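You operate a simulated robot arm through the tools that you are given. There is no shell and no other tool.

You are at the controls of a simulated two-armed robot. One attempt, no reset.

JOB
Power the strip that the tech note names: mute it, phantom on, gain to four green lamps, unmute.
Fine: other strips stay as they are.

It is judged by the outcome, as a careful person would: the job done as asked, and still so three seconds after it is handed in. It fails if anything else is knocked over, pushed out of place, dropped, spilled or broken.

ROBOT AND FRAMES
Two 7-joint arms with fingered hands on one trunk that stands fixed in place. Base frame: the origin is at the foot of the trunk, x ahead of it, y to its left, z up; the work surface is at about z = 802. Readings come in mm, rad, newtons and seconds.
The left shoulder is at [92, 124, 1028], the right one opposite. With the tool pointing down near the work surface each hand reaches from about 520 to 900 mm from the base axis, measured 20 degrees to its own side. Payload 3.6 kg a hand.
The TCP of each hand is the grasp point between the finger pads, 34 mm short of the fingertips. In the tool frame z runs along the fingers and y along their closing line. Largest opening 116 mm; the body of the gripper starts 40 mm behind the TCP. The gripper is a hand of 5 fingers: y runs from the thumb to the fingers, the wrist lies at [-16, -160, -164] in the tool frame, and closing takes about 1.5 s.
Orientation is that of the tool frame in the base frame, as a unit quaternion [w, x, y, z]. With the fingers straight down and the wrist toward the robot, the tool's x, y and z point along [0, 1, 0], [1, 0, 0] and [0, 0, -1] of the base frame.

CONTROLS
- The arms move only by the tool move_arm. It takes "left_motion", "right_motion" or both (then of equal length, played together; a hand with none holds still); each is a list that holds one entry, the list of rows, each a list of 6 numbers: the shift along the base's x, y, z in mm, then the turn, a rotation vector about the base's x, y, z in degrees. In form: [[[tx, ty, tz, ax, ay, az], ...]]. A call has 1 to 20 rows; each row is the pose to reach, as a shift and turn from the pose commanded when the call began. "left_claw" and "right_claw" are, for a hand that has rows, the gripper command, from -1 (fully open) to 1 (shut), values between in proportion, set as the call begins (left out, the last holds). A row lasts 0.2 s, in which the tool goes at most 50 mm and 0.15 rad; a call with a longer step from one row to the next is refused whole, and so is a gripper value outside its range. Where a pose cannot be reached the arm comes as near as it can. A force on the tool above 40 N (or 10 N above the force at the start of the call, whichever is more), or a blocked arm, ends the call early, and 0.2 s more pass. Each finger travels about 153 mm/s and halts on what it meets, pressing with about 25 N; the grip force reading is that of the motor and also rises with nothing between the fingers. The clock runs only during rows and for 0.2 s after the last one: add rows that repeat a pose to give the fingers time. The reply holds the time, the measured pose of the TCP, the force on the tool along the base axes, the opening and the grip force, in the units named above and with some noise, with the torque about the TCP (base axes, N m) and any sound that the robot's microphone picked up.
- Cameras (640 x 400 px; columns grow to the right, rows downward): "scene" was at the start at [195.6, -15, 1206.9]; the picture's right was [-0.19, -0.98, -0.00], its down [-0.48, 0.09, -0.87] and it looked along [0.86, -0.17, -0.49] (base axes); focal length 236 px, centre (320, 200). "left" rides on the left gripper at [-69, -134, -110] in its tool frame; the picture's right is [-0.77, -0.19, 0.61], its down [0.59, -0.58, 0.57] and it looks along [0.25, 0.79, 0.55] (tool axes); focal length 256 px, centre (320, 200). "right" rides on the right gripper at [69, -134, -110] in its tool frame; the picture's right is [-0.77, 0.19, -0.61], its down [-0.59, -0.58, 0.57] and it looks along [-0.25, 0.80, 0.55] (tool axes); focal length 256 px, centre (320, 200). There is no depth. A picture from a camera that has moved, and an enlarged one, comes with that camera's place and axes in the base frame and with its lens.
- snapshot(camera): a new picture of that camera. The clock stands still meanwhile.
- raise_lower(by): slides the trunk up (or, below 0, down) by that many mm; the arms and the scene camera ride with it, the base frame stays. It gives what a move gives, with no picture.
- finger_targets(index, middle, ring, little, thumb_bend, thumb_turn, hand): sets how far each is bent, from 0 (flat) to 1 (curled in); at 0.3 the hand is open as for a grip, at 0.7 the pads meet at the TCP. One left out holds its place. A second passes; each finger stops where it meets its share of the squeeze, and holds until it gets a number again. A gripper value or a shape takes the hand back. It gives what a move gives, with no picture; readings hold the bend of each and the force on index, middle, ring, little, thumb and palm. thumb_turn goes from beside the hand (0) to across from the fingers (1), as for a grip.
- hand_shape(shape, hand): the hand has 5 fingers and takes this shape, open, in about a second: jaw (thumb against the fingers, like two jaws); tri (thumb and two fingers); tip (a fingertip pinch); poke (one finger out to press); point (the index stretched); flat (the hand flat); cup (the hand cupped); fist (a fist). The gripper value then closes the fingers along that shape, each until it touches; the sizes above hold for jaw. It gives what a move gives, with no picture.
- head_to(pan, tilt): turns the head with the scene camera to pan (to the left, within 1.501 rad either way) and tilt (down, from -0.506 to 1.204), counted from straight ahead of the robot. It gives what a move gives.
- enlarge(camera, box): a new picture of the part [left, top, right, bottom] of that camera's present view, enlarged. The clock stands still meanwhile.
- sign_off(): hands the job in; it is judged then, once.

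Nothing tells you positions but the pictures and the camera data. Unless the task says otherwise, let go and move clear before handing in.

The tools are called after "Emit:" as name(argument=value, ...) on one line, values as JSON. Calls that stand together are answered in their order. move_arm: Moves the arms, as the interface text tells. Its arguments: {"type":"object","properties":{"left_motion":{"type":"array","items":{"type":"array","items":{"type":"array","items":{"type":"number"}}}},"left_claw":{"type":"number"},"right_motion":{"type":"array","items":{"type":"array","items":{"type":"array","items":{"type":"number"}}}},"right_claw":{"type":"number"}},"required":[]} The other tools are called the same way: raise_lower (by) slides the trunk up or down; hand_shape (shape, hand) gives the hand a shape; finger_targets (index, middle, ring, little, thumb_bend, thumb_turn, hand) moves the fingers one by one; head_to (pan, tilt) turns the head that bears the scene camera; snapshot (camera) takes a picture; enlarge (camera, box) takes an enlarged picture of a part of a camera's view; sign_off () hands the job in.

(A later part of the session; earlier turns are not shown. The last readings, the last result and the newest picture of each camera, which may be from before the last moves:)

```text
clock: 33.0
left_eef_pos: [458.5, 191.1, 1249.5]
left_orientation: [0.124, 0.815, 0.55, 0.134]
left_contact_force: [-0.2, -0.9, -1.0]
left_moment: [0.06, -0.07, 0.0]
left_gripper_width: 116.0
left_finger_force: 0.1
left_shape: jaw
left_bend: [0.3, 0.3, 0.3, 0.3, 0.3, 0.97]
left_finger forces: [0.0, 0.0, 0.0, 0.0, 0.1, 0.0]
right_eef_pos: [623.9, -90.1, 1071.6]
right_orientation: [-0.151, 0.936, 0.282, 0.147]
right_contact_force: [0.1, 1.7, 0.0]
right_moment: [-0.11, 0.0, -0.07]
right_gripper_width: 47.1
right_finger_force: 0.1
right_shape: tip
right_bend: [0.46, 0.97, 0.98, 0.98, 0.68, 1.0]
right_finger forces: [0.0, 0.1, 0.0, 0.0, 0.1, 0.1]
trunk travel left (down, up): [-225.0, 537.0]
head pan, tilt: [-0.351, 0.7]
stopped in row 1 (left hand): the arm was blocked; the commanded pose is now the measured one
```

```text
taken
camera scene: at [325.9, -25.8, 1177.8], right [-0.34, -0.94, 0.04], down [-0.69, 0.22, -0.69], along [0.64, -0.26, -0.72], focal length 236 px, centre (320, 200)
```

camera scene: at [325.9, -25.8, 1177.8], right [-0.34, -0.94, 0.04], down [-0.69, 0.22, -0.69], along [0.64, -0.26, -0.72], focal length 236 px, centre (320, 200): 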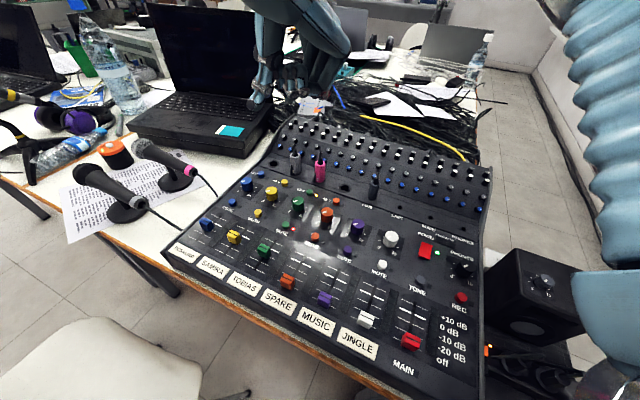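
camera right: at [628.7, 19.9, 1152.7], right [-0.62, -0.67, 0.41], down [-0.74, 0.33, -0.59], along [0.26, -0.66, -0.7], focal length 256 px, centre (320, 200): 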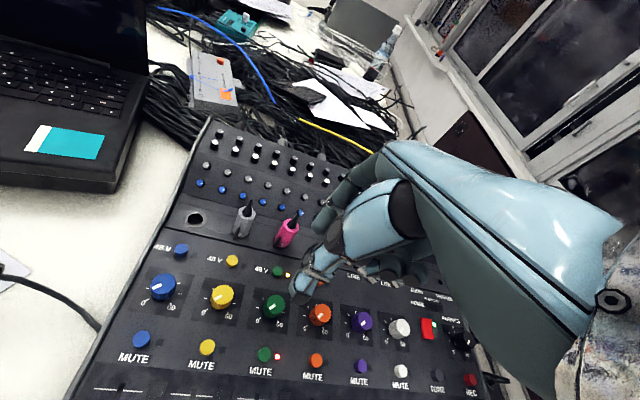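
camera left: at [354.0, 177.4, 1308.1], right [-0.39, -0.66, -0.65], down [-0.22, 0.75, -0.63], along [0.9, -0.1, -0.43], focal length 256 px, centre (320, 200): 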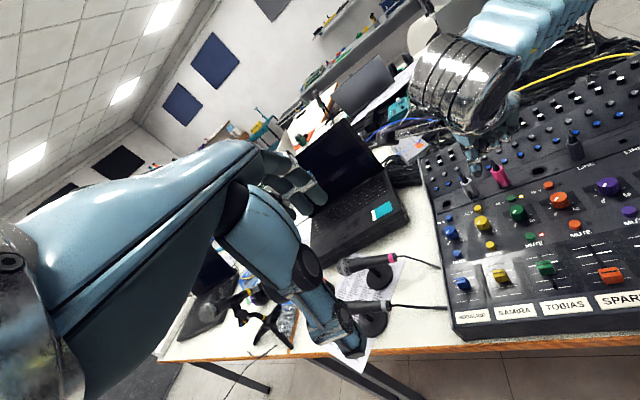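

The torso's lean keeps growing slightly. I'll let a short time pass with only a head move, to see whether it is steady.

Emit:
head_to(pan=-0.35, tilt=0.6)

Emit:
snapshot(camera="scene")

Emit:
snapshot(camera="left")

Emit:
snapshot(camera="right")

```text
clock: 33.6
left_eef_pos: [390.0, 183.3, 1265.7]
left_orientation: [0.133, 0.823, 0.537, 0.125]
left_contact_force: [-0.2, -0.6, 0.2]
left_moment: [0.04, 0.11, -0.02]
left_gripper_width: 115.9
left_finger_force: 0.1
left_shape: jaw
left_bend: [0.3, 0.3, 0.3, 0.3, 0.3, 0.97]
left_finger forces: [0.0, 0.0, 0.1, 0.0, 0.1, 0.1]
right_eef_pos: [557.4, -91.5, 1072.4]
right_orientation: [-0.13, 0.939, 0.283, 0.142]
right_contact_force: [-0.1, 0.3, -1.3]
right_moment: [-0.04, -0.03, 0.0]
right_gripper_width: 47.2
right_finger_force: 0.0
right_shape: tip
right_bend: [0.46, 0.97, 0.98, 0.98, 0.68, 1.0]
right_finger forces: [0.0, 0.0, 0.0, 0.0, 0.0, 0.1]
trunk travel left (down, up): [-225.0, 537.0]
head pan, tilt: [-0.351, 0.6]
```

```text
taken
camera scene: at [254.9, -27.2, 1194.4], right [-0.34, -0.94, 0.02], down [-0.58, 0.19, -0.79], along [0.74, -0.28, -0.61], focal length 236 px, centre (320, 200)
```

scene: 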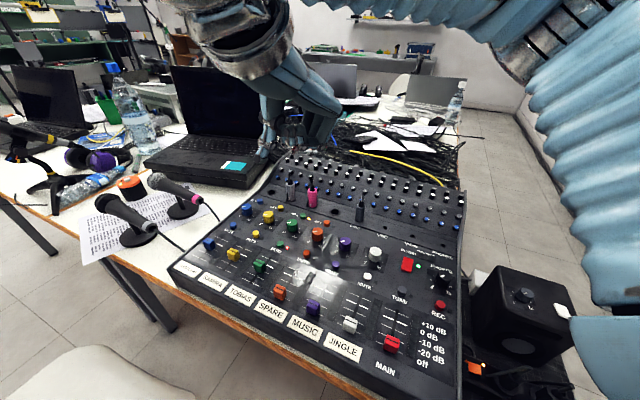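

```text
taken
camera left: at [211.2, 181.5, 1317.3], right [-0.25, -0.68, -0.69], down [-0.06, 0.72, -0.69], along [0.97, -0.13, -0.22], focal length 256 px, centre (320, 200)
```

left: 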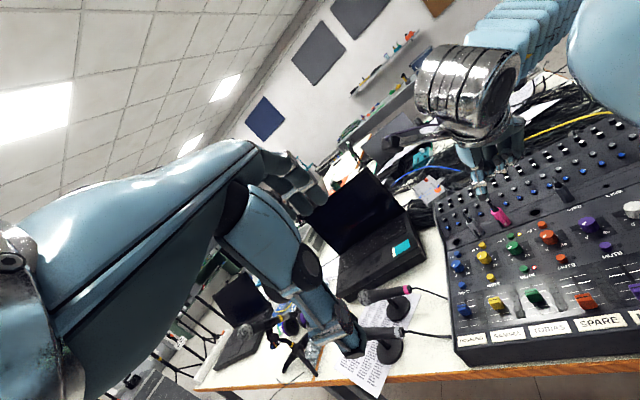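

```text
taken
camera right: at [514.4, 14.6, 1220.4], right [-0.63, -0.73, 0.27], down [-0.69, 0.35, -0.63], along [0.36, -0.58, -0.73], focal length 256 px, centre (320, 200)
```

right: 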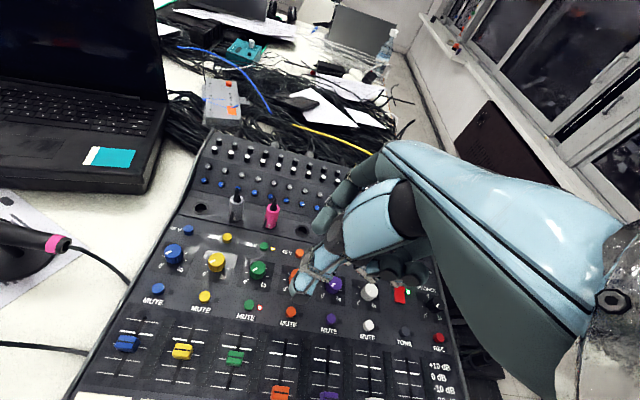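

The sway is now coming back. I'll wait a bit more for it to settle.

Emit:
head_to(pan=-0.35, tilt=0.7)

Emit:
head_to(pan=-0.35, tilt=0.6)

Emit:
head_to(pan=-0.35, tilt=0.7)

Emit:
snapshot(camera="scene")

```text
clock: 34.3
left_eef_pos: [409.1, 191.1, 1253.2]
left_orientation: [0.087, 0.826, 0.551, 0.088]
left_contact_force: [-1.9, 3.8, 1.2]
left_moment: [-0.17, -0.05, -0.04]
left_gripper_width: 116.0
left_finger_force: 0.0
left_shape: jaw
left_bend: [0.3, 0.3, 0.3, 0.3, 0.3, 0.97]
left_finger forces: [0.0, 0.1, 0.1, 0.0, 0.0, 0.0]
right_eef_pos: [560.8, -102.4, 1061.7]
right_orientation: [-0.08, 0.95, 0.274, 0.127]
right_contact_force: [-2.2, 1.4, 6.1]
right_moment: [0.04, 0.12, 0.03]
right_gripper_width: 47.2
right_finger_force: 0.1
right_shape: tip
right_bend: [0.46, 0.97, 0.98, 0.98, 0.68, 1.0]
right_finger forces: [0.0, 0.1, 0.0, 0.1, 0.0, 0.1]
trunk travel left (down, up): [-225.0, 537.0]
head pan, tilt: [-0.351, 0.7]
```

```text
clock: 35.0
left_eef_pos: [381.1, 183.1, 1261.2]
left_orientation: [0.103, 0.83, 0.539, 0.099]
left_contact_force: [2.1, 0.0, 0.8]
left_moment: [-0.01, 0.1, -0.04]
left_gripper_width: 116.0
left_finger_force: 0.0
left_shape: jaw
left_bend: [0.3, 0.3, 0.3, 0.3, 0.3, 0.97]
left_finger forces: [0.0, 0.0, 0.0, 0.0, 0.0, 0.0]
right_eef_pos: [540.1, -97.2, 1065.6]
right_orientation: [-0.09, 0.945, 0.283, 0.137]
right_contact_force: [2.3, -0.1, -0.7]
right_moment: [-0.03, 0.07, -0.01]
right_gripper_width: 47.2
right_finger_force: 0.0
right_shape: tip
right_bend: [0.46, 0.97, 0.98, 0.98, 0.68, 1.0]
right_finger forces: [0.0, 0.1, 0.0, 0.1, 0.0, 0.0]
trunk travel left (down, up): [-225.0, 537.0]
head pan, tilt: [-0.351, 0.6]
```

```text
clock: 35.6
left_eef_pos: [395.1, 185.4, 1256.7]
left_orientation: [0.093, 0.829, 0.544, 0.093]
left_contact_force: [0.5, -0.2, -0.1]
left_moment: [-0.02, -0.06, 0.01]
left_gripper_width: 116.2
left_finger_force: 0.1
left_shape: jaw
left_bend: [0.3, 0.3, 0.3, 0.3, 0.3, 0.97]
left_finger forces: [0.0, 0.1, 0.0, 0.1, 0.0, 0.0]
right_eef_pos: [549.5, -102.6, 1062.0]
right_orientation: [-0.083, 0.949, 0.275, 0.13]
right_contact_force: [0.3, -0.5, 1.0]
right_moment: [0.02, 0.02, 0.01]
right_gripper_width: 47.0
right_finger_force: 0.0
right_shape: tip
right_bend: [0.46, 0.97, 0.98, 0.98, 0.68, 1.0]
right_finger forces: [0.1, 0.1, 0.1, 0.1, 0.0, 0.1]
trunk travel left (down, up): [-225.0, 537.0]
head pan, tilt: [-0.351, 0.7]
```

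```text
taken
camera scene: at [185.3, -27.1, 1190.3], right [-0.34, -0.94, 0.0], down [-0.6, 0.22, -0.77], along [0.72, -0.26, -0.64], focal length 236 px, centre (320, 200)
```

scene: 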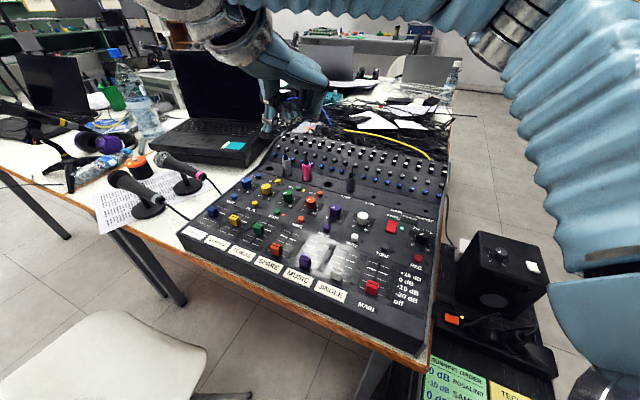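

It has settled, with the camera back at its original place, so it was a sway from the fast swing. From here on I'll move more slowly. Next is turning the right hand back to +30° yaw gently.

Emit:
move_arm(right_motion=[[[1, -0.5, 0, -0.5, 0, 2.2], [3, -1.5, 0, -1.5, -0.1, 6.5], [5, -3, -2, -2.5, -0.1, 10.9], [8, -4, -5, -3.4, -0.2, 15.2], [10, -5.5, -8, -4.4, -0.2, 19.6], [13, -7, -11, -5.4, -0.2, 23.9], [15, -8, -14, -6.4, -0.3, 28.2], [18, -10, -17, -7.4, -0.3, 32.6], [20, -11, -20, -8.3, -0.4, 36.9], [23, -12, -23, -9.3, -0.4, 41.3], [25, -13.5, -26, -10.3, -0.5, 45.6], [28, -15, -29, -11.3, -0.5, 50], [30, -16, -32, -12.2, -0.6, 54.3], [33, -18, -35, -13.2, -0.6, 58.7], [35, -19, -38, -14.2, -0.7, 63], [38, -20.5, -41, -15.2, -0.7, 67.4], [41, -22, -44, -16.2, -0.7, 71.7], [44, -24, -46, -17.2, -0.8, 76], [47, -25.5, -48, -18.2, -0.8, 80.5], [50, -27, -50, -19.2, -0.9, 85]]])

Emit:
snapshot(camera="scene")

Emit:
snapshot(camera="right")

Emit:
snapshot(camera="left")

```text
clock: 39.9
left_eef_pos: [397.0, 186.0, 1255.2]
left_orientation: [0.091, 0.828, 0.546, 0.094]
left_contact_force: [0.5, 0.0, 0.0]
left_moment: [0.02, -0.05, 0.01]
left_gripper_width: 116.2
left_finger_force: 0.1
left_shape: jaw
left_bend: [0.3, 0.3, 0.3, 0.3, 0.3, 0.97]
left_finger forces: [0.0, 0.1, 0.0, 0.0, 0.0, 0.0]
right_eef_pos: [599.7, -133.3, 1012.2]
right_orientation: [0.004, 0.515, 0.857, 0.004]
right_contact_force: [0.8, 0.2, 1.2]
right_moment: [0.01, -0.04, 0.03]
right_gripper_width: 47.2
right_finger_force: 0.0
right_shape: tip
right_bend: [0.46, 0.97, 0.98, 0.98, 0.68, 1.0]
right_finger forces: [0.1, 0.0, 0.0, 0.0, 0.0, 0.0]
trunk travel left (down, up): [-225.0, 537.0]
head pan, tilt: [-0.351, 0.7]
```

```text
taken
camera scene: at [186.3, -26.6, 1190.0], right [-0.34, -0.94, 0.0], down [-0.61, 0.22, -0.76], along [0.72, -0.26, -0.64], focal length 236 px, centre (320, 200)
```

scene: 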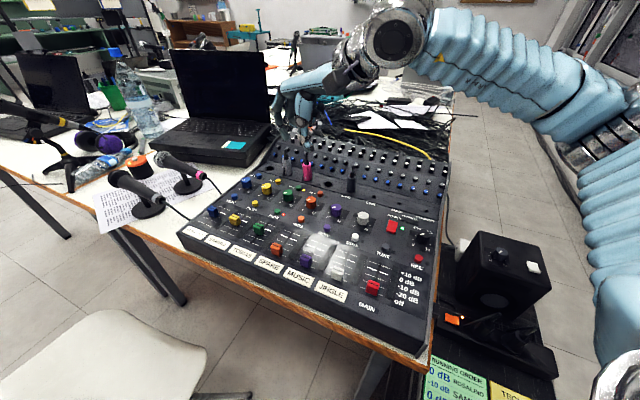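

```text
taken
camera right: at [446.6, -135.1, 1121.3], right [0.52, -0.59, 0.61], down [-0.23, -0.79, -0.57], along [0.82, 0.16, -0.54], focal length 256 px, centre (320, 200)
```

right: 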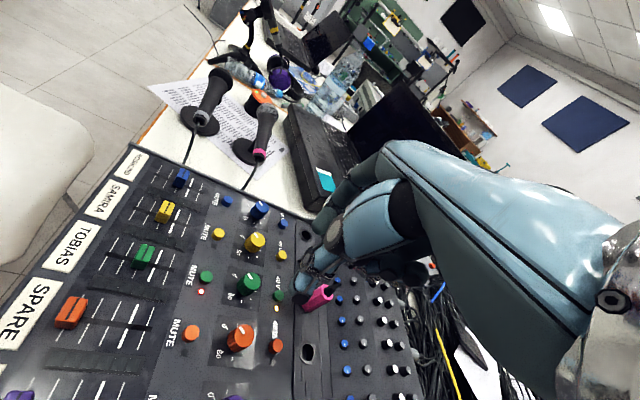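

```text
taken
camera left: at [223.7, 181.3, 1324.5], right [-0.31, -0.67, -0.68], down [-0.14, 0.74, -0.66], along [0.94, -0.11, -0.32], focal length 256 px, centre (320, 200)
```

left: 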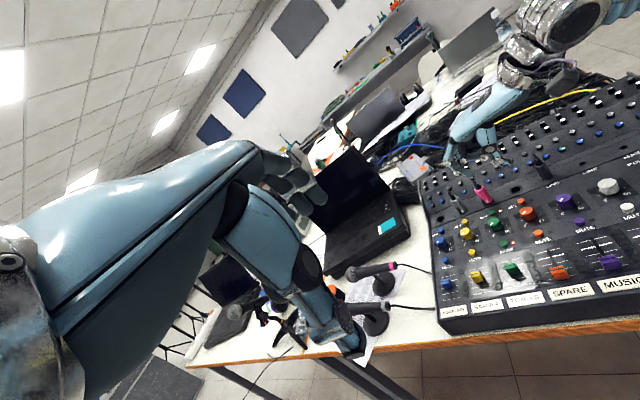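

All steady. Now I'll hover the pinch above the green knob at about (648,-112) with a slightly wider opening.

Emit:
move_arm(right_motion=[[[6, 3, -10, 0, 0, 0], [14, 7, -30, 0, 0, 0], [22, 11, -50, 0, 0, 0], [30, 15, -70, 0, 0, 0], [36, 18, -88, 0, 0, 0], [41, 21, -105, 0, 0, 0], [44, 22.5, -117, 0, 0, 0], [44, 22.5, -122, 0, 0, 0], [44, 22.5, -122, 0, 0, 0]]], right_claw=0.05)

Emit:
enlarge(camera="right", box=[180, 120, 420, 320])

Emit:
enlarge(camera="left", box=[420, 120, 600, 320])

Emit:
enlarge(camera="scene", box=[200, 100, 360, 260])

```text
clock: 41.9
left_eef_pos: [396.7, 187.0, 1255.0]
left_orientation: [0.091, 0.828, 0.546, 0.092]
left_contact_force: [-0.8, 0.6, -0.1]
left_moment: [-0.02, -0.01, -0.01]
left_gripper_width: 115.9
left_finger_force: 0.1
left_shape: jaw
left_bend: [0.3, 0.3, 0.3, 0.3, 0.3, 0.97]
left_finger forces: [0.0, 0.0, 0.0, 0.0, 0.0, 0.1]
right_eef_pos: [644.8, -109.4, 888.5]
right_orientation: [0.002, 0.516, 0.857, 0.004]
right_contact_force: [0.4, -0.3, -0.3]
right_moment: [-0.01, -0.03, 0.03]
right_gripper_width: 54.6
right_finger_force: 0.1
right_shape: tip
right_bend: [0.42, 0.96, 0.98, 0.98, 0.66, 1.0]
right_finger forces: [0.1, 0.1, 0.0, 0.0, 0.0, 0.1]
trunk travel left (down, up): [-225.0, 537.0]
head pan, tilt: [-0.351, 0.7]
```

```text
2.00 times, centred on (300, 220) of right
camera zoom: at [492.6, -112.8, 998.6], right [0.52, -0.6, 0.61], down [-0.23, -0.79, -0.57], along [0.82, 0.16, -0.55], focal length 512 px, centre (360, 160)
```

zoom: 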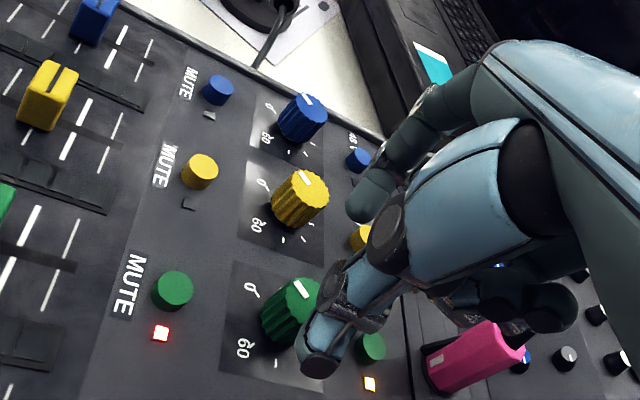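

```text
2.00 times, centred on (510, 220) of left
camera zoom: at [223.6, 181.4, 1324.5], right [-0.31, -0.67, -0.68], down [-0.14, 0.74, -0.66], along [0.94, -0.11, -0.32], focal length 512 px, centre (-60, 160)
```

zoom: 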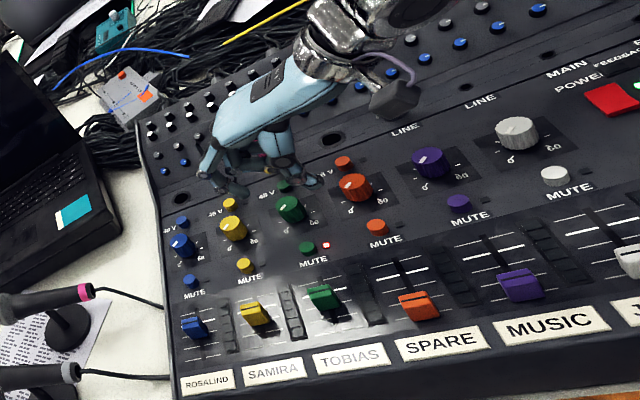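

```text
2.50 times, centred on (280, 180) of scene
camera zoom: at [186.2, -26.5, 1190.0], right [-0.34, -0.94, 0.0], down [-0.61, 0.22, -0.76], along [0.72, -0.26, -0.64], focal length 591 px, centre (420, 250)
```

zoom: 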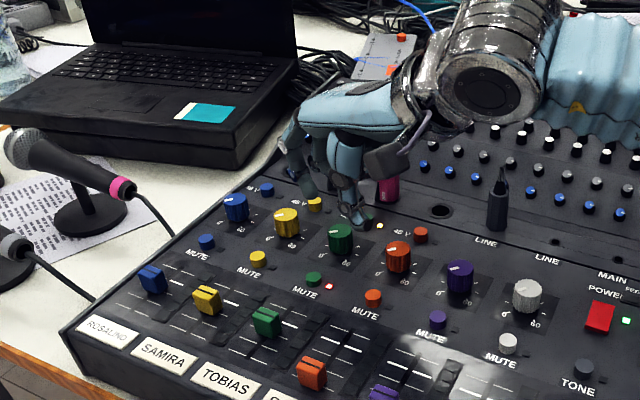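

The pinch straddles the green knob well. I'll shift 2 mm and descend around it, watching the force.

Emit:
move_arm(right_motion=[[[2.5, 1, -10, 0, 0, 0], [2.5, 1, -20, 0, 0, 0], [2.5, 1, -28, 0, 0, 0], [2.5, 1, -35, 0, 0, 0], [2.5, 1, -42, 0, 0, 0], [2.5, 1, -48, 0, 0, 0], [2.5, 1, -48, 0, 0, 0]]])

Emit:
enlarge(camera="right", box=[220, 140, 400, 300])

Emit:
enlarge(camera="scene", box=[240, 140, 340, 230])

Emit:
enlarge(camera="left", box=[480, 180, 560, 280])

```text
clock: 43.5
left_eef_pos: [397.7, 187.4, 1255.9]
left_orientation: [0.092, 0.828, 0.546, 0.092]
left_contact_force: [0.2, -0.2, -0.7]
left_moment: [0.0, -0.06, 0.0]
left_gripper_width: 116.0
left_finger_force: 0.0
left_shape: jaw
left_bend: [0.3, 0.3, 0.3, 0.3, 0.3, 0.97]
left_finger forces: [0.0, 0.0, 0.0, 0.0, 0.0, 0.0]
right_eef_pos: [646.1, -109.3, 842.4]
right_orientation: [0.005, 0.517, 0.856, 0.004]
right_contact_force: [0.2, -1.3, 1.8]
right_moment: [0.05, -0.05, -0.06]
right_gripper_width: 54.7
right_finger_force: 0.0
right_shape: tip
right_bend: [0.42, 0.96, 0.98, 0.98, 0.66, 1.0]
right_finger forces: [2.0, 0.1, 0.0, 0.1, 0.0, 0.0]
trunk travel left (down, up): [-225.0, 537.0]
head pan, tilt: [-0.351, 0.7]
```

```text
2.50 times, centred on (310, 220) of right
camera zoom: at [494.7, -111.2, 951.0], right [0.52, -0.6, 0.61], down [-0.23, -0.79, -0.57], along [0.82, 0.16, -0.54], focal length 640 px, centre (345, 150)
```

zoom: 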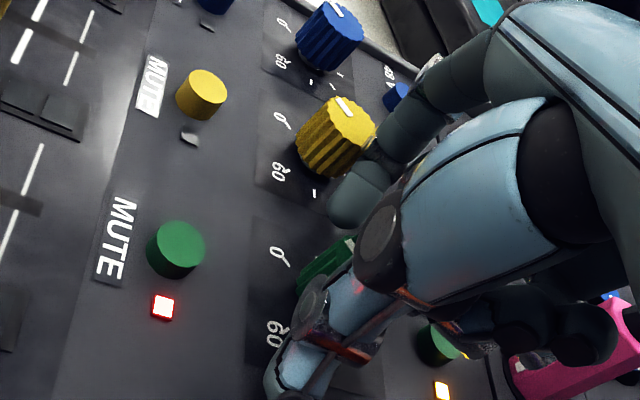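

```text
4.44 times, centred on (290, 185) of scene
camera zoom: at [186.0, -26.7, 1190.1], right [-0.34, -0.94, 0.0], down [-0.6, 0.22, -0.76], along [0.72, -0.26, -0.64], focal length 1050 px, centre (453, 267)
```

zoom: 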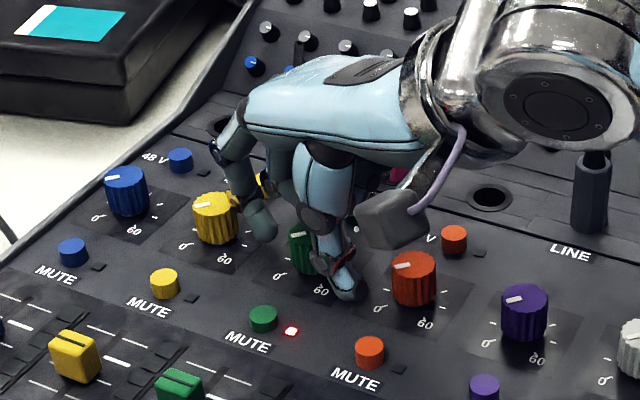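

```text
4.00 times, centred on (520, 230) of left
camera zoom: at [223.4, 181.1, 1324.6], right [-0.31, -0.67, -0.68], down [-0.14, 0.74, -0.66], along [0.94, -0.11, -0.32], focal length 1024 px, centre (-480, 80)
```

zoom: 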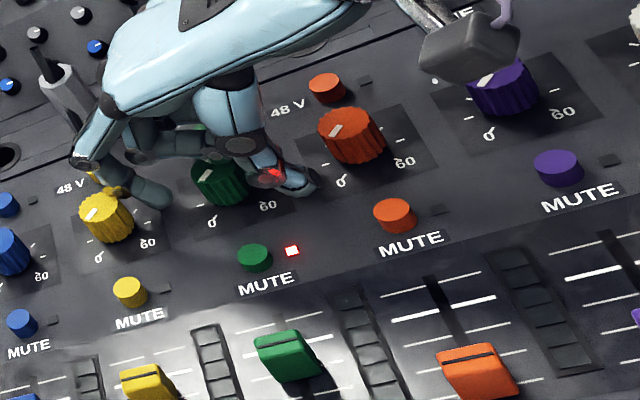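

There's 2 N on the index, and it looks very near the yellow knob at this yaw. I'll lift straight off right away and check that the yellow knob hasn't turned.

Emit:
move_arm(right_motion=[[[-1, -1, 6, 0, 0, 0], [-1, -1, 15, 0, 0, 0], [-1, -1, 28, 0, 0, 0], [-1, -1, 40, 0, 0, 0]]])

Emit:
enlarge(camera="scene", box=[200, 150, 340, 250])

Emit:
enlarge(camera="right", box=[220, 140, 400, 300])

```text
clock: 44.5
left_eef_pos: [396.8, 187.6, 1255.2]
left_orientation: [0.091, 0.828, 0.546, 0.093]
left_contact_force: [0.5, -0.2, 0.5]
left_moment: [0.0, 0.0, -0.03]
left_gripper_width: 116.0
left_finger_force: 0.0
left_shape: jaw
left_bend: [0.3, 0.3, 0.3, 0.3, 0.3, 0.97]
left_finger forces: [0.0, 0.1, 0.0, 0.0, 0.1, 0.1]
right_eef_pos: [645.6, -108.4, 881.3]
right_orientation: [0.003, 0.516, 0.856, 0.005]
right_contact_force: [0.5, 0.4, -0.1]
right_moment: [0.01, -0.02, -0.03]
right_gripper_width: 54.7
right_finger_force: 0.1
right_shape: tip
right_bend: [0.42, 0.96, 0.98, 0.98, 0.66, 1.0]
right_finger forces: [0.0, 0.0, 0.1, 0.0, 0.0, 0.1]
trunk travel left (down, up): [-225.0, 537.0]
head pan, tilt: [-0.351, 0.7]
```

```text
4.00 times, centred on (270, 200) of scene
camera zoom: at [186.2, -26.4, 1190.1], right [-0.34, -0.94, 0.0], down [-0.61, 0.22, -0.76], along [0.72, -0.26, -0.64], focal length 945 px, centre (520, 200)
```

zoom: 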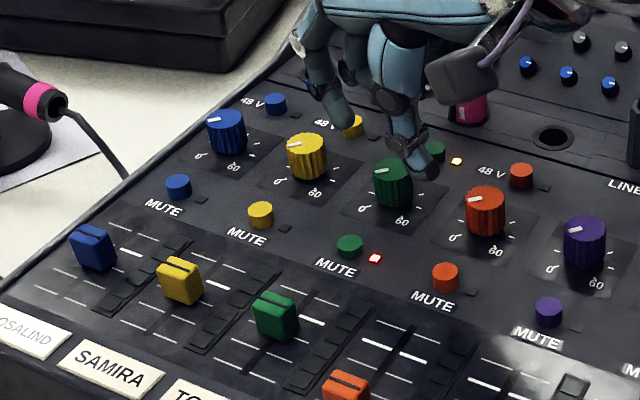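

```text
2.50 times, centred on (310, 220) of right
camera zoom: at [493.2, -110.6, 991.0], right [0.52, -0.59, 0.61], down [-0.23, -0.79, -0.57], along [0.82, 0.16, -0.54], focal length 640 px, centre (345, 150)
```

zoom: 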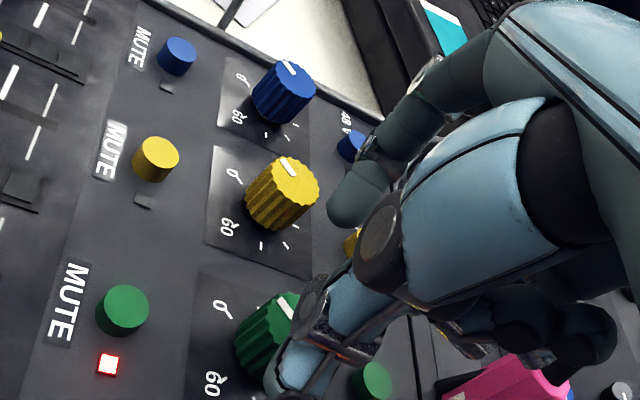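

The yellow knob is unchanged. I'll rotate the hand to +10° yaw to move away from the yellow knob, then descend again.

Emit:
move_arm(right_motion=[[[0, 0, 0, 0, 0, -4], [0, 0, 0, 0, 0, -8], [0, 0, 0, 0, 0, -12], [0, 0, 0, 0, 0, -16], [0, 0, 0, 0, 0, -20], [0, 0, 0, 0, 0, -20]]])

Emit:
enlarge(camera="right", box=[200, 140, 400, 300])

Emit:
enlarge(camera="scene", box=[200, 150, 340, 250])

Emit:
enlarge(camera="left", box=[460, 180, 560, 280])

```text
clock: 45.9
left_eef_pos: [395.7, 187.3, 1255.5]
left_orientation: [0.091, 0.828, 0.545, 0.093]
left_contact_force: [-0.8, -0.8, 0.5]
left_moment: [0.01, 0.03, 0.0]
left_gripper_width: 116.1
left_finger_force: 0.0
left_shape: jaw
left_bend: [0.3, 0.3, 0.3, 0.3, 0.3, 0.97]
left_finger forces: [0.1, 0.0, 0.0, 0.0, 0.1, 0.0]
right_eef_pos: [645.2, -109.2, 881.5]
right_orientation: [0.003, 0.657, 0.754, 0.004]
right_contact_force: [0.4, 0.1, 0.0]
right_moment: [0.01, 0.0, 0.0]
right_gripper_width: 54.9
right_finger_force: 0.2
right_shape: tip
right_bend: [0.42, 0.96, 0.98, 0.98, 0.66, 1.0]
right_finger forces: [0.1, 0.1, 0.1, 0.1, 0.0, 0.0]
trunk travel left (down, up): [-225.0, 537.0]
head pan, tilt: [-0.351, 0.7]
```

```text
2.50 times, centred on (300, 220) of right
camera zoom: at [501.6, -59.4, 992.0], right [0.28, -0.74, 0.61], down [-0.48, -0.66, -0.57], along [0.83, -0.14, -0.55], focal length 640 px, centre (370, 150)
```

zoom: 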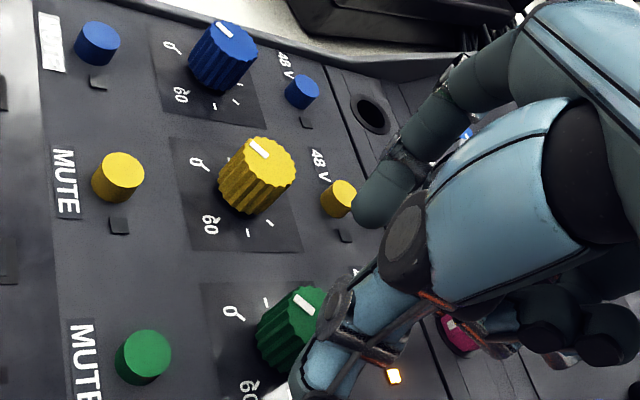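

```text
4.00 times, centred on (270, 200) of scene
camera zoom: at [186.2, -26.5, 1190.0], right [-0.34, -0.94, 0.0], down [-0.61, 0.22, -0.76], along [0.72, -0.26, -0.64], focal length 945 px, centre (520, 200)
```

zoom: 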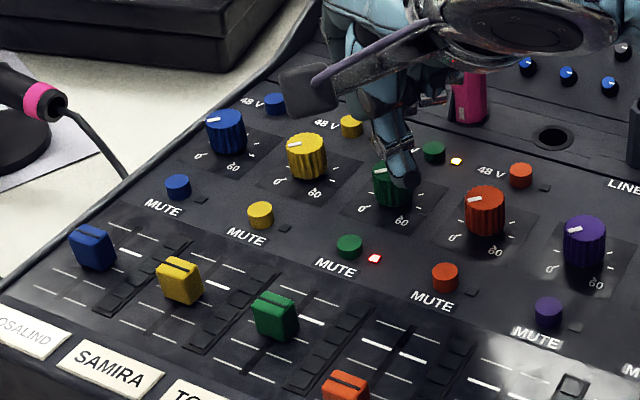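

```text
4.00 times, centred on (510, 230) of left
camera zoom: at [223.6, 181.3, 1324.5], right [-0.31, -0.67, -0.68], down [-0.14, 0.74, -0.66], along [0.94, -0.11, -0.32], focal length 1024 px, centre (-440, 80)
```

zoom: 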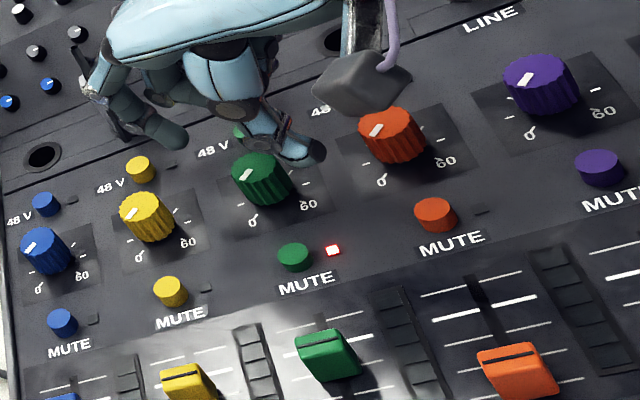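

At this yaw the index is clear of the yellow knob and the pinch is centred on the green knob. I'll descend again while monitoring the force.

Emit:
move_arm(right_motion=[[[0, 0.5, -8, 0, 0, 0], [0, 0.5, -16, 0, 0, 0], [0, 0.5, -24, 0, 0, 0], [0, 0.5, -31, 0, 0, 0], [0, 0.5, -36, 0, 0, 0], [0, 0.5, -39, 0, 0, 0], [0, 0.5, -39, 0, 0, 0]]])

Emit:
enlarge(camera="right", box=[220, 140, 400, 300])

Emit:
enlarge(camera="left", box=[480, 180, 560, 260])

```text
clock: 47.5
left_eef_pos: [396.0, 186.7, 1255.1]
left_orientation: [0.091, 0.828, 0.546, 0.093]
left_contact_force: [0.0, 0.2, 0.0]
left_moment: [0.0, 0.01, -0.01]
left_gripper_width: 115.6
left_finger_force: 0.1
left_shape: jaw
left_bend: [0.3, 0.3, 0.3, 0.3, 0.3, 0.97]
left_finger forces: [0.1, 0.0, 0.1, 0.0, 0.0, 0.0]
right_eef_pos: [645.8, -109.9, 841.9]
right_orientation: [0.003, 0.657, 0.754, 0.004]
right_contact_force: [-0.3, -0.7, 0.5]
right_moment: [-0.02, -0.01, 0.01]
right_gripper_width: 54.6
right_finger_force: 0.0
right_shape: tip
right_bend: [0.42, 0.96, 0.98, 0.98, 0.66, 1.0]
right_finger forces: [0.0, 0.0, 0.0, 0.0, 0.1, 0.1]
trunk travel left (down, up): [-225.0, 537.0]
head pan, tilt: [-0.351, 0.7]
```

```text
2.50 times, centred on (310, 220) of right
camera zoom: at [502.0, -59.7, 951.6], right [0.28, -0.74, 0.61], down [-0.48, -0.66, -0.57], along [0.83, -0.14, -0.54], focal length 640 px, centre (345, 150)
```

zoom: 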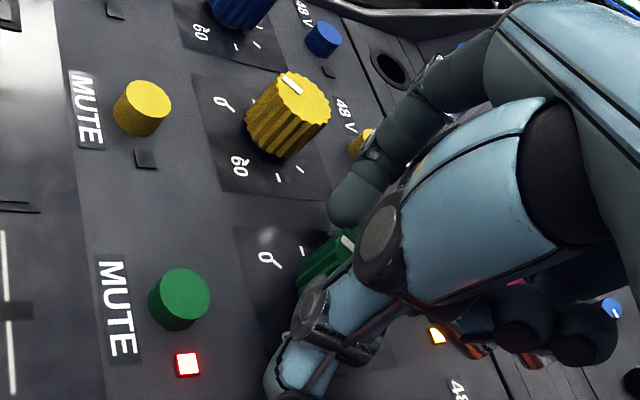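

```text
5.00 times, centred on (520, 220) of left
camera zoom: at [223.6, 181.4, 1324.5], right [-0.31, -0.67, -0.68], down [-0.14, 0.74, -0.66], along [0.94, -0.11, -0.32], focal length 1280 px, centre (-680, 100)
```

zoom: 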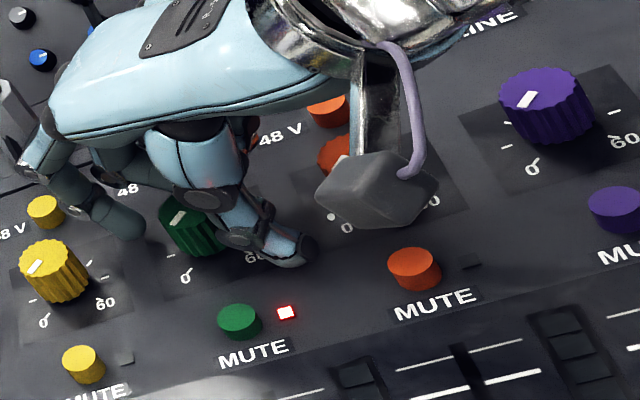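

The fingers are around the knob with no contact. I'll close gently on it.

Emit:
move_arm(right_motion=[[[0, 0, 0, 0, 0, 0], [0, 0, 0, 0, 0, 0], [0, 0, 0, 0, 0, 0], [0, 0, 0, 0, 0, 0], [0, 0, 0, 0, 0, 0]]], right_claw=0.55)

Emit:
enlarge(camera="left", box=[480, 180, 560, 260])

Emit:
enlarge(camera="right", box=[260, 180, 380, 300])

```text
clock: 48.6
left_eef_pos: [396.2, 187.5, 1256.7]
left_orientation: [0.091, 0.827, 0.546, 0.093]
left_contact_force: [0.2, -0.5, 0.8]
left_moment: [0.0, 0.02, 0.03]
left_gripper_width: 116.0
left_finger_force: 0.1
left_shape: jaw
left_bend: [0.3, 0.3, 0.3, 0.3, 0.3, 0.97]
left_finger forces: [0.1, 0.1, 0.0, 0.1, 0.0, 0.0]
right_eef_pos: [647.2, -109.5, 841.3]
right_orientation: [0.004, 0.657, 0.754, 0.005]
right_contact_force: [1.0, 1.1, 0.8]
right_moment: [0.0, -0.05, 0.03]
right_gripper_width: 28.9
right_finger_force: 0.0
right_shape: tip
right_bend: [0.55, 0.97, 0.98, 0.98, 0.7, 1.0]
right_finger forces: [0.8, 0.0, 0.0, 0.0, 0.0, 0.0]
trunk travel left (down, up): [-225.0, 537.0]
head pan, tilt: [-0.351, 0.7]
```

```text
5.00 times, centred on (520, 220) of left
camera zoom: at [223.7, 181.4, 1324.5], right [-0.31, -0.67, -0.68], down [-0.14, 0.74, -0.66], along [0.94, -0.11, -0.32], focal length 1280 px, centre (-680, 100)
```

zoom: 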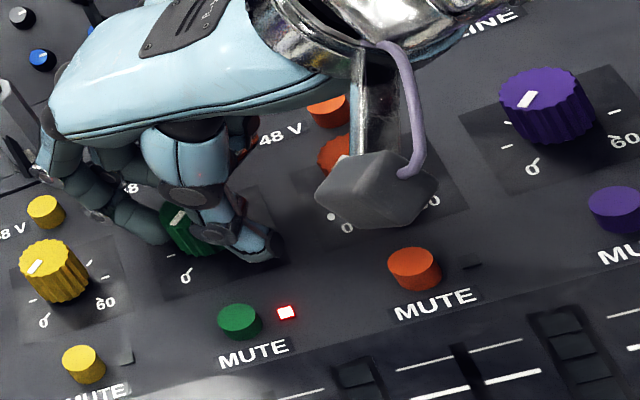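

```text
3.33 times, centred on (320, 240) of right
camera zoom: at [502.1, -59.6, 951.6], right [0.28, -0.74, 0.61], down [-0.48, -0.66, -0.57], along [0.83, -0.14, -0.54], focal length 853 px, centre (320, 67)
```

zoom: 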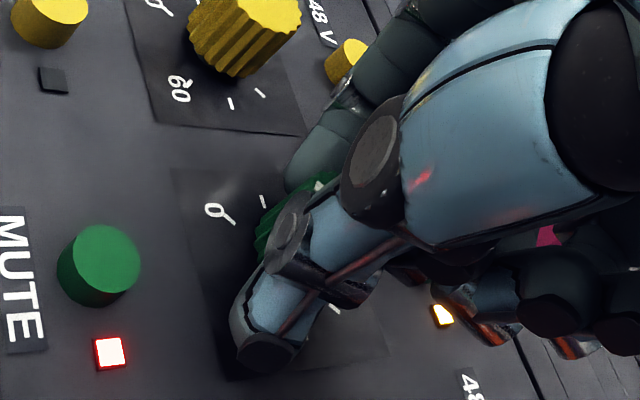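

The index is just touching. I'll close further until both sides grip.

Emit:
move_arm(right_motion=[[[0, 0, 0, 0, 0, 0], [0, 0, 0, 0, 0, 0], [0, 0, 0, 0, 0, 0], [0, 0, 0, 0, 0, 0]]], right_claw=0.8)

Emit:
enlarge(camera="left", box=[480, 180, 560, 260])

```text
clock: 49.6
left_eef_pos: [400.8, 186.1, 1255.8]
left_orientation: [0.092, 0.828, 0.545, 0.092]
left_contact_force: [0.2, -0.3, -0.5]
left_moment: [-0.03, -0.02, 0.02]
left_gripper_width: 115.9
left_finger_force: 0.1
left_shape: jaw
left_bend: [0.3, 0.3, 0.3, 0.3, 0.3, 0.97]
left_finger forces: [0.1, 0.0, 0.0, 0.0, 0.0, 0.0]
right_eef_pos: [648.7, -107.7, 840.7]
right_orientation: [0.003, 0.657, 0.754, 0.002]
right_contact_force: [5.6, -0.1, -5.5]
right_moment: [-0.01, -0.31, 0.04]
right_gripper_width: 17.5
right_finger_force: 24.8
right_shape: tip
right_bend: [0.59, 0.94, 1.0, 1.0, 0.7, 1.0]
right_finger forces: [23.7, 0.1, 0.1, 0.1, 17.4, 0.1]
trunk travel left (down, up): [-225.0, 537.0]
head pan, tilt: [-0.351, 0.7]
```

```text
5.00 times, centred on (520, 220) of left
camera zoom: at [227.8, 181.6, 1324.7], right [-0.31, -0.67, -0.68], down [-0.14, 0.74, -0.66], along [0.94, -0.11, -0.32], focal length 1280 px, centre (-680, 100)
```

zoom: 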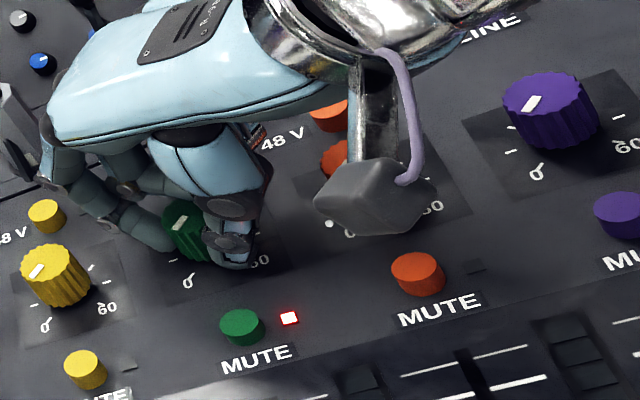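

The grip is solid at about 24 N index and 17 N thumb. I'll turn the knob clockwise slowly by 30° and watch the lamps.

Emit:
move_arm(right_motion=[[[0.2, 0, 0, 0, 0, -3], [0.4, 0, 0, 0, 0, -6], [0.6, -0.1, 0, 0, 0, -9], [0.8, -0.1, 0, 0, 0, -12], [1, -0.2, 0, 0, 0, -15], [1.2, -0.2, 0, 0, 0, -18], [1.4, -0.3, 0, 0, 0, -21], [1.6, -0.3, 0, 0, 0, -24], [1.8, -0.4, 0, 0, 0, -27], [1.9, -0.4, 0, 0, 0, -30]]])

Emit:
enlarge(camera="left", box=[460, 180, 580, 300])

Emit:
enlarge(camera="scene", box=[200, 150, 340, 270])

Emit:
enlarge(camera="right", box=[220, 140, 400, 300])

```text
clock: 51.7
left_eef_pos: [380.9, 171.6, 1264.9]
left_orientation: [0.122, 0.838, 0.522, 0.102]
left_contact_force: [-3.0, -4.1, 1.3]
left_moment: [0.22, -0.13, 0.06]
left_gripper_width: 115.9
left_finger_force: 0.0
left_shape: jaw
left_bend: [0.3, 0.3, 0.3, 0.3, 0.3, 0.97]
left_finger forces: [0.0, 0.0, 0.1, 0.0, 0.1, 0.1]
right_eef_pos: [640.5, -124.1, 850.3]
right_orientation: [0.01, 0.819, 0.573, 0.012]
right_contact_force: [-5.6, -2.8, 5.2]
right_moment: [-0.1, 0.15, 0.03]
right_gripper_width: 16.3
right_finger_force: 24.5
right_shape: tip
right_bend: [0.63, 0.95, 1.0, 1.0, 0.66, 0.99]
right_finger forces: [16.9, 0.0, 0.0, 0.0, 21.4, 0.0]
trunk travel left (down, up): [-225.0, 537.0]
head pan, tilt: [-0.351, 0.7]
stopped in row 10 (right hand): the arm was blocked; the commanded pose is now the measured one
```

```text
3.33 times, centred on (520, 240) of left
camera zoom: at [204.1, 177.1, 1324.3], right [-0.31, -0.67, -0.67], down [-0.07, 0.72, -0.69], along [0.95, -0.17, -0.27], focal length 853 px, centre (-347, 67)
```

zoom: 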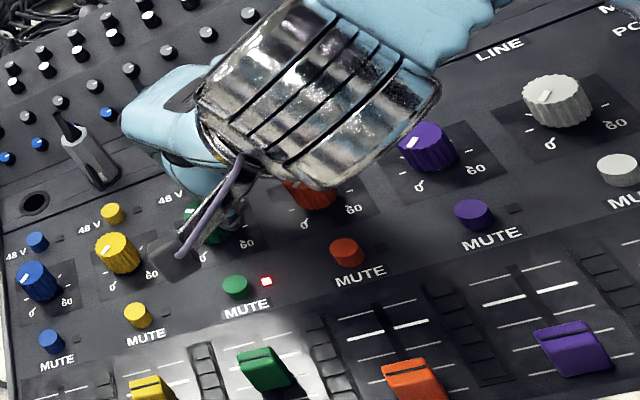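

```text
3.33 times, centred on (270, 210) of scene
camera zoom: at [259.2, -31.1, 1185.2], right [-0.35, -0.94, 0.02], down [-0.65, 0.23, -0.73], along [0.68, -0.26, -0.69], focal length 788 px, centre (487, 167)
```

zoom: 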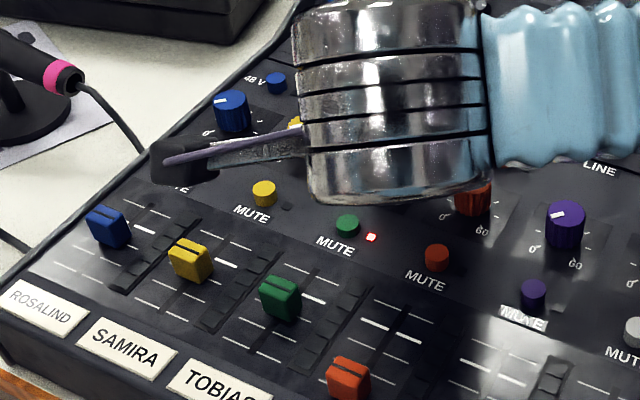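

```text
2.50 times, centred on (310, 220) of right
camera zoom: at [534.3, -12.6, 958.0], right [-0.11, -0.78, 0.61], down [-0.73, -0.36, -0.59], along [0.68, -0.51, -0.53], focal length 640 px, centre (345, 150)
```

zoom: 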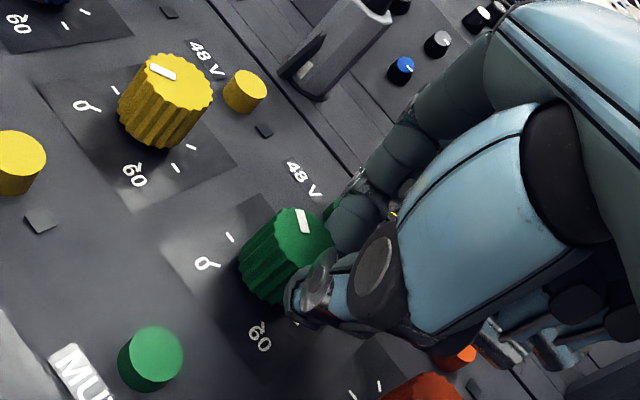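

The knob turned, but the robot leaned again near that yaw and the arm was blocked. I'll release now and lift gently, turning back toward positive yaw.

Emit:
move_arm(right_motion=[[[0, 0, 1, 0, 0, 0], [0, 0, 3, 0, 0, 0], [0, 0, 12, 0, 0, 1], [0, 0, 22, 0, 0, 3], [0, 0, 32, 0, 0, 6], [0, 0, 40, 0, 0, 9]]], right_claw=0.1)

Emit:
enlarge(camera="right", box=[220, 140, 400, 300])

Emit:
snapshot(camera="scene")

```text
clock: 52.0
left_eef_pos: [337.1, 207.9, 1255.4]
left_orientation: [0.127, 0.793, 0.587, 0.099]
left_contact_force: [1.7, 1.3, -0.8]
left_moment: [-0.11, 0.0, -0.05]
left_gripper_width: 116.2
left_finger_force: 0.1
left_shape: jaw
left_bend: [0.3, 0.3, 0.3, 0.3, 0.3, 0.97]
left_finger forces: [0.0, 0.0, 0.0, 0.1, 0.1, 0.0]
right_eef_pos: [626.8, -137.2, 879.4]
right_orientation: [0.032, 0.847, 0.529, 0.04]
right_contact_force: [0.1, 0.4, -0.5]
right_moment: [-0.01, 0.01, -0.02]
right_gripper_width: 49.5
right_finger_force: 0.0
right_shape: tip
right_bend: [0.48, 0.97, 0.99, 0.99, 0.65, 0.99]
right_finger forces: [0.0, 0.0, 0.1, 0.1, 0.0, 0.0]
trunk travel left (down, up): [-225.0, 537.0]
head pan, tilt: [-0.351, 0.7]
stopped in row 1 (left hand): the arm was blocked; the commanded pose is now the measured one
```

```text
2.50 times, centred on (310, 220) of right
camera zoom: at [525.9, -15.1, 979.7], right [-0.23, -0.77, 0.6], down [-0.72, -0.28, -0.64], along [0.66, -0.58, -0.48], focal length 640 px, centre (345, 150)
```

zoom: 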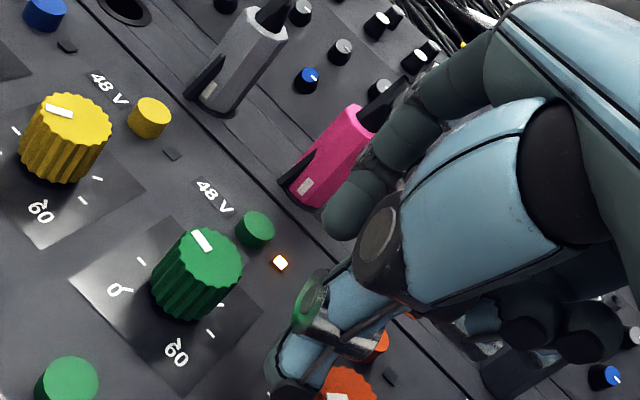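

```text
taken
camera scene: at [279.2, -22.3, 1183.6], right [-0.34, -0.94, 0.03], down [-0.66, 0.22, -0.72], along [0.67, -0.26, -0.7], focal length 236 px, centre (320, 200)
```

scene: 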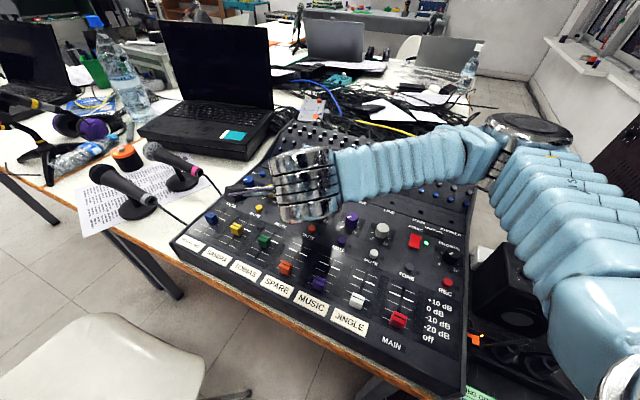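

I've let go of the knob and the fingers are clear. I'll let the sway settle, which lifts the hand back and up.

Emit:
head_to(pan=-0.35, tilt=0.65)

Emit:
snapshot(camera="scene")

Emit:
head_to(pan=-0.35, tilt=0.7)

Emit:
head_to(pan=-0.35, tilt=0.65)

Emit:
snapshot(camera="scene")

Emit:
snapshot(camera="left")

Emit:
snapshot(camera="right")

```text
clock: 52.6
left_eef_pos: [258.0, 186.5, 1281.0]
left_orientation: [0.144, 0.819, 0.535, 0.15]
left_contact_force: [2.0, -3.8, 2.5]
left_moment: [0.27, 0.23, 0.01]
left_gripper_width: 116.2
left_finger_force: 0.0
left_shape: jaw
left_bend: [0.3, 0.3, 0.3, 0.3, 0.3, 0.97]
left_finger forces: [0.0, 0.1, 0.0, 0.0, 0.0, 0.0]
right_eef_pos: [566.3, -125.1, 897.8]
right_orientation: [0.044, 0.825, 0.561, 0.047]
right_contact_force: [1.4, 1.9, 0.4]
right_moment: [-0.06, 0.06, -0.04]
right_gripper_width: 52.6
right_finger_force: 0.1
right_shape: tip
right_bend: [0.44, 0.97, 0.98, 0.98, 0.66, 0.99]
right_finger forces: [0.1, 0.0, 0.1, 0.1, 0.0, 0.1]
trunk travel left (down, up): [-225.0, 537.0]
head pan, tilt: [-0.351, 0.649]
```

```text
taken
camera scene: at [174.1, -27.6, 1197.2], right [-0.34, -0.94, 0.0], down [-0.56, 0.21, -0.8], along [0.75, -0.27, -0.6], focal length 236 px, centre (320, 200)
```

scene: 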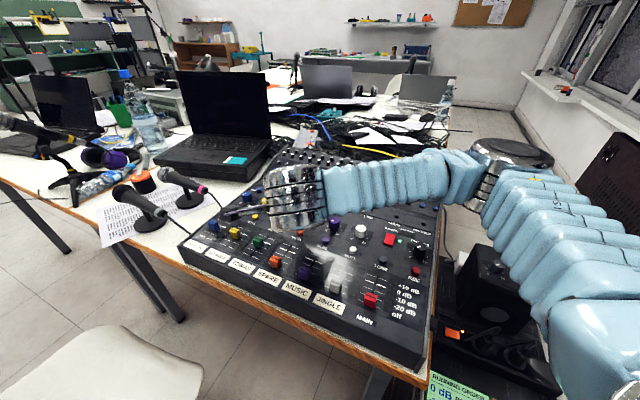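

```text
clock: 53.2
left_eef_pos: [295.5, 191.0, 1271.7]
left_orientation: [0.136, 0.82, 0.54, 0.133]
left_contact_force: [-0.3, -0.4, -0.3]
left_moment: [0.0, -0.02, -0.01]
left_gripper_width: 115.9
left_finger_force: 0.1
left_shape: jaw
left_bend: [0.3, 0.3, 0.3, 0.3, 0.3, 0.97]
left_finger forces: [0.1, 0.1, 0.0, 0.0, 0.1, 0.0]
right_eef_pos: [591.8, -124.6, 883.6]
right_orientation: [0.036, 0.827, 0.561, 0.035]
right_contact_force: [-1.0, -0.3, 0.3]
right_moment: [-0.01, 0.02, -0.02]
right_gripper_width: 52.5
right_finger_force: 0.0
right_shape: tip
right_bend: [0.44, 0.97, 0.98, 0.98, 0.66, 0.99]
right_finger forces: [0.0, 0.0, 0.0, 0.1, 0.1, 0.0]
trunk travel left (down, up): [-225.0, 537.0]
head pan, tilt: [-0.351, 0.7]
```

```text
clock: 53.9
left_eef_pos: [297.7, 190.8, 1272.6]
left_orientation: [0.134, 0.818, 0.543, 0.131]
left_contact_force: [-1.5, 4.1, -0.4]
left_moment: [-0.24, -0.12, -0.04]
left_gripper_width: 115.7
left_finger_force: 0.0
left_shape: jaw
left_bend: [0.3, 0.3, 0.3, 0.3, 0.3, 0.97]
left_finger forces: [0.1, 0.1, 0.1, 0.0, 0.0, 0.0]
right_eef_pos: [593.8, -125.8, 882.2]
right_orientation: [0.036, 0.828, 0.559, 0.035]
right_contact_force: [-0.4, -0.2, 0.9]
right_moment: [-0.08, -0.05, -0.05]
right_gripper_width: 52.3
right_finger_force: 0.1
right_shape: tip
right_bend: [0.44, 0.97, 0.98, 0.98, 0.66, 0.99]
right_finger forces: [0.1, 0.0, 0.1, 0.0, 0.1, 0.1]
trunk travel left (down, up): [-225.0, 537.0]
head pan, tilt: [-0.351, 0.649]
```

```text
taken
camera scene: at [195.3, -25.8, 1193.9], right [-0.34, -0.94, 0.0], down [-0.57, 0.21, -0.79], along [0.74, -0.27, -0.61], focal length 236 px, centre (320, 200)
```

scene: 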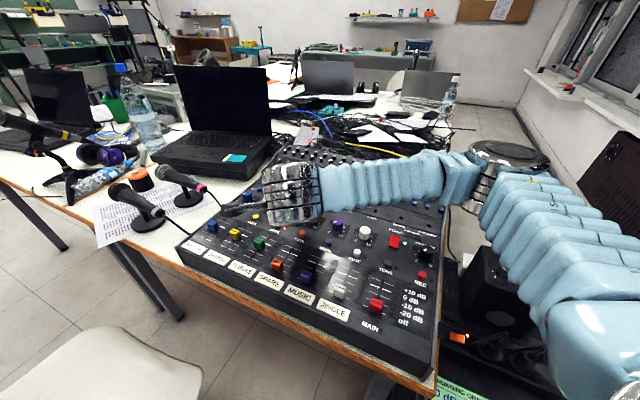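

```text
taken
camera left: at [118.0, 185.4, 1321.5], right [-0.23, -0.69, -0.69], down [-0.07, 0.72, -0.69], along [0.97, -0.11, -0.21], focal length 256 px, centre (320, 200)
```

left: 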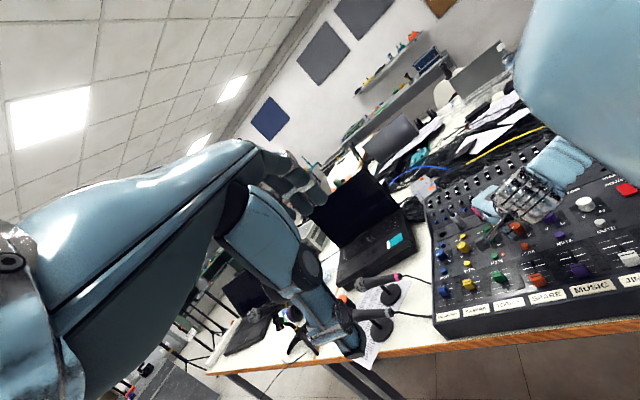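

```text
taken
camera right: at [483.9, -9.2, 981.1], right [-0.17, -0.77, 0.61], down [-0.7, -0.34, -0.63], along [0.69, -0.54, -0.48], focal length 256 px, centre (320, 200)
```

right: 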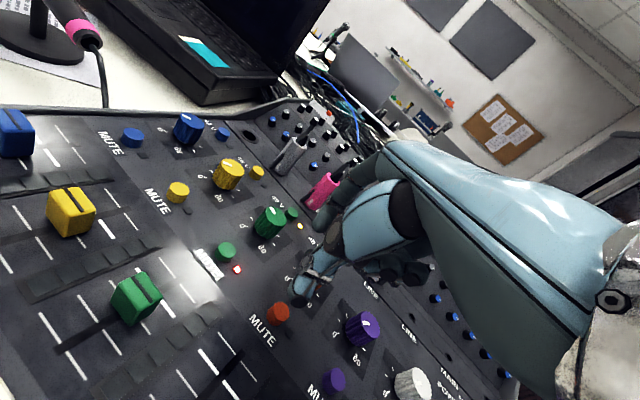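

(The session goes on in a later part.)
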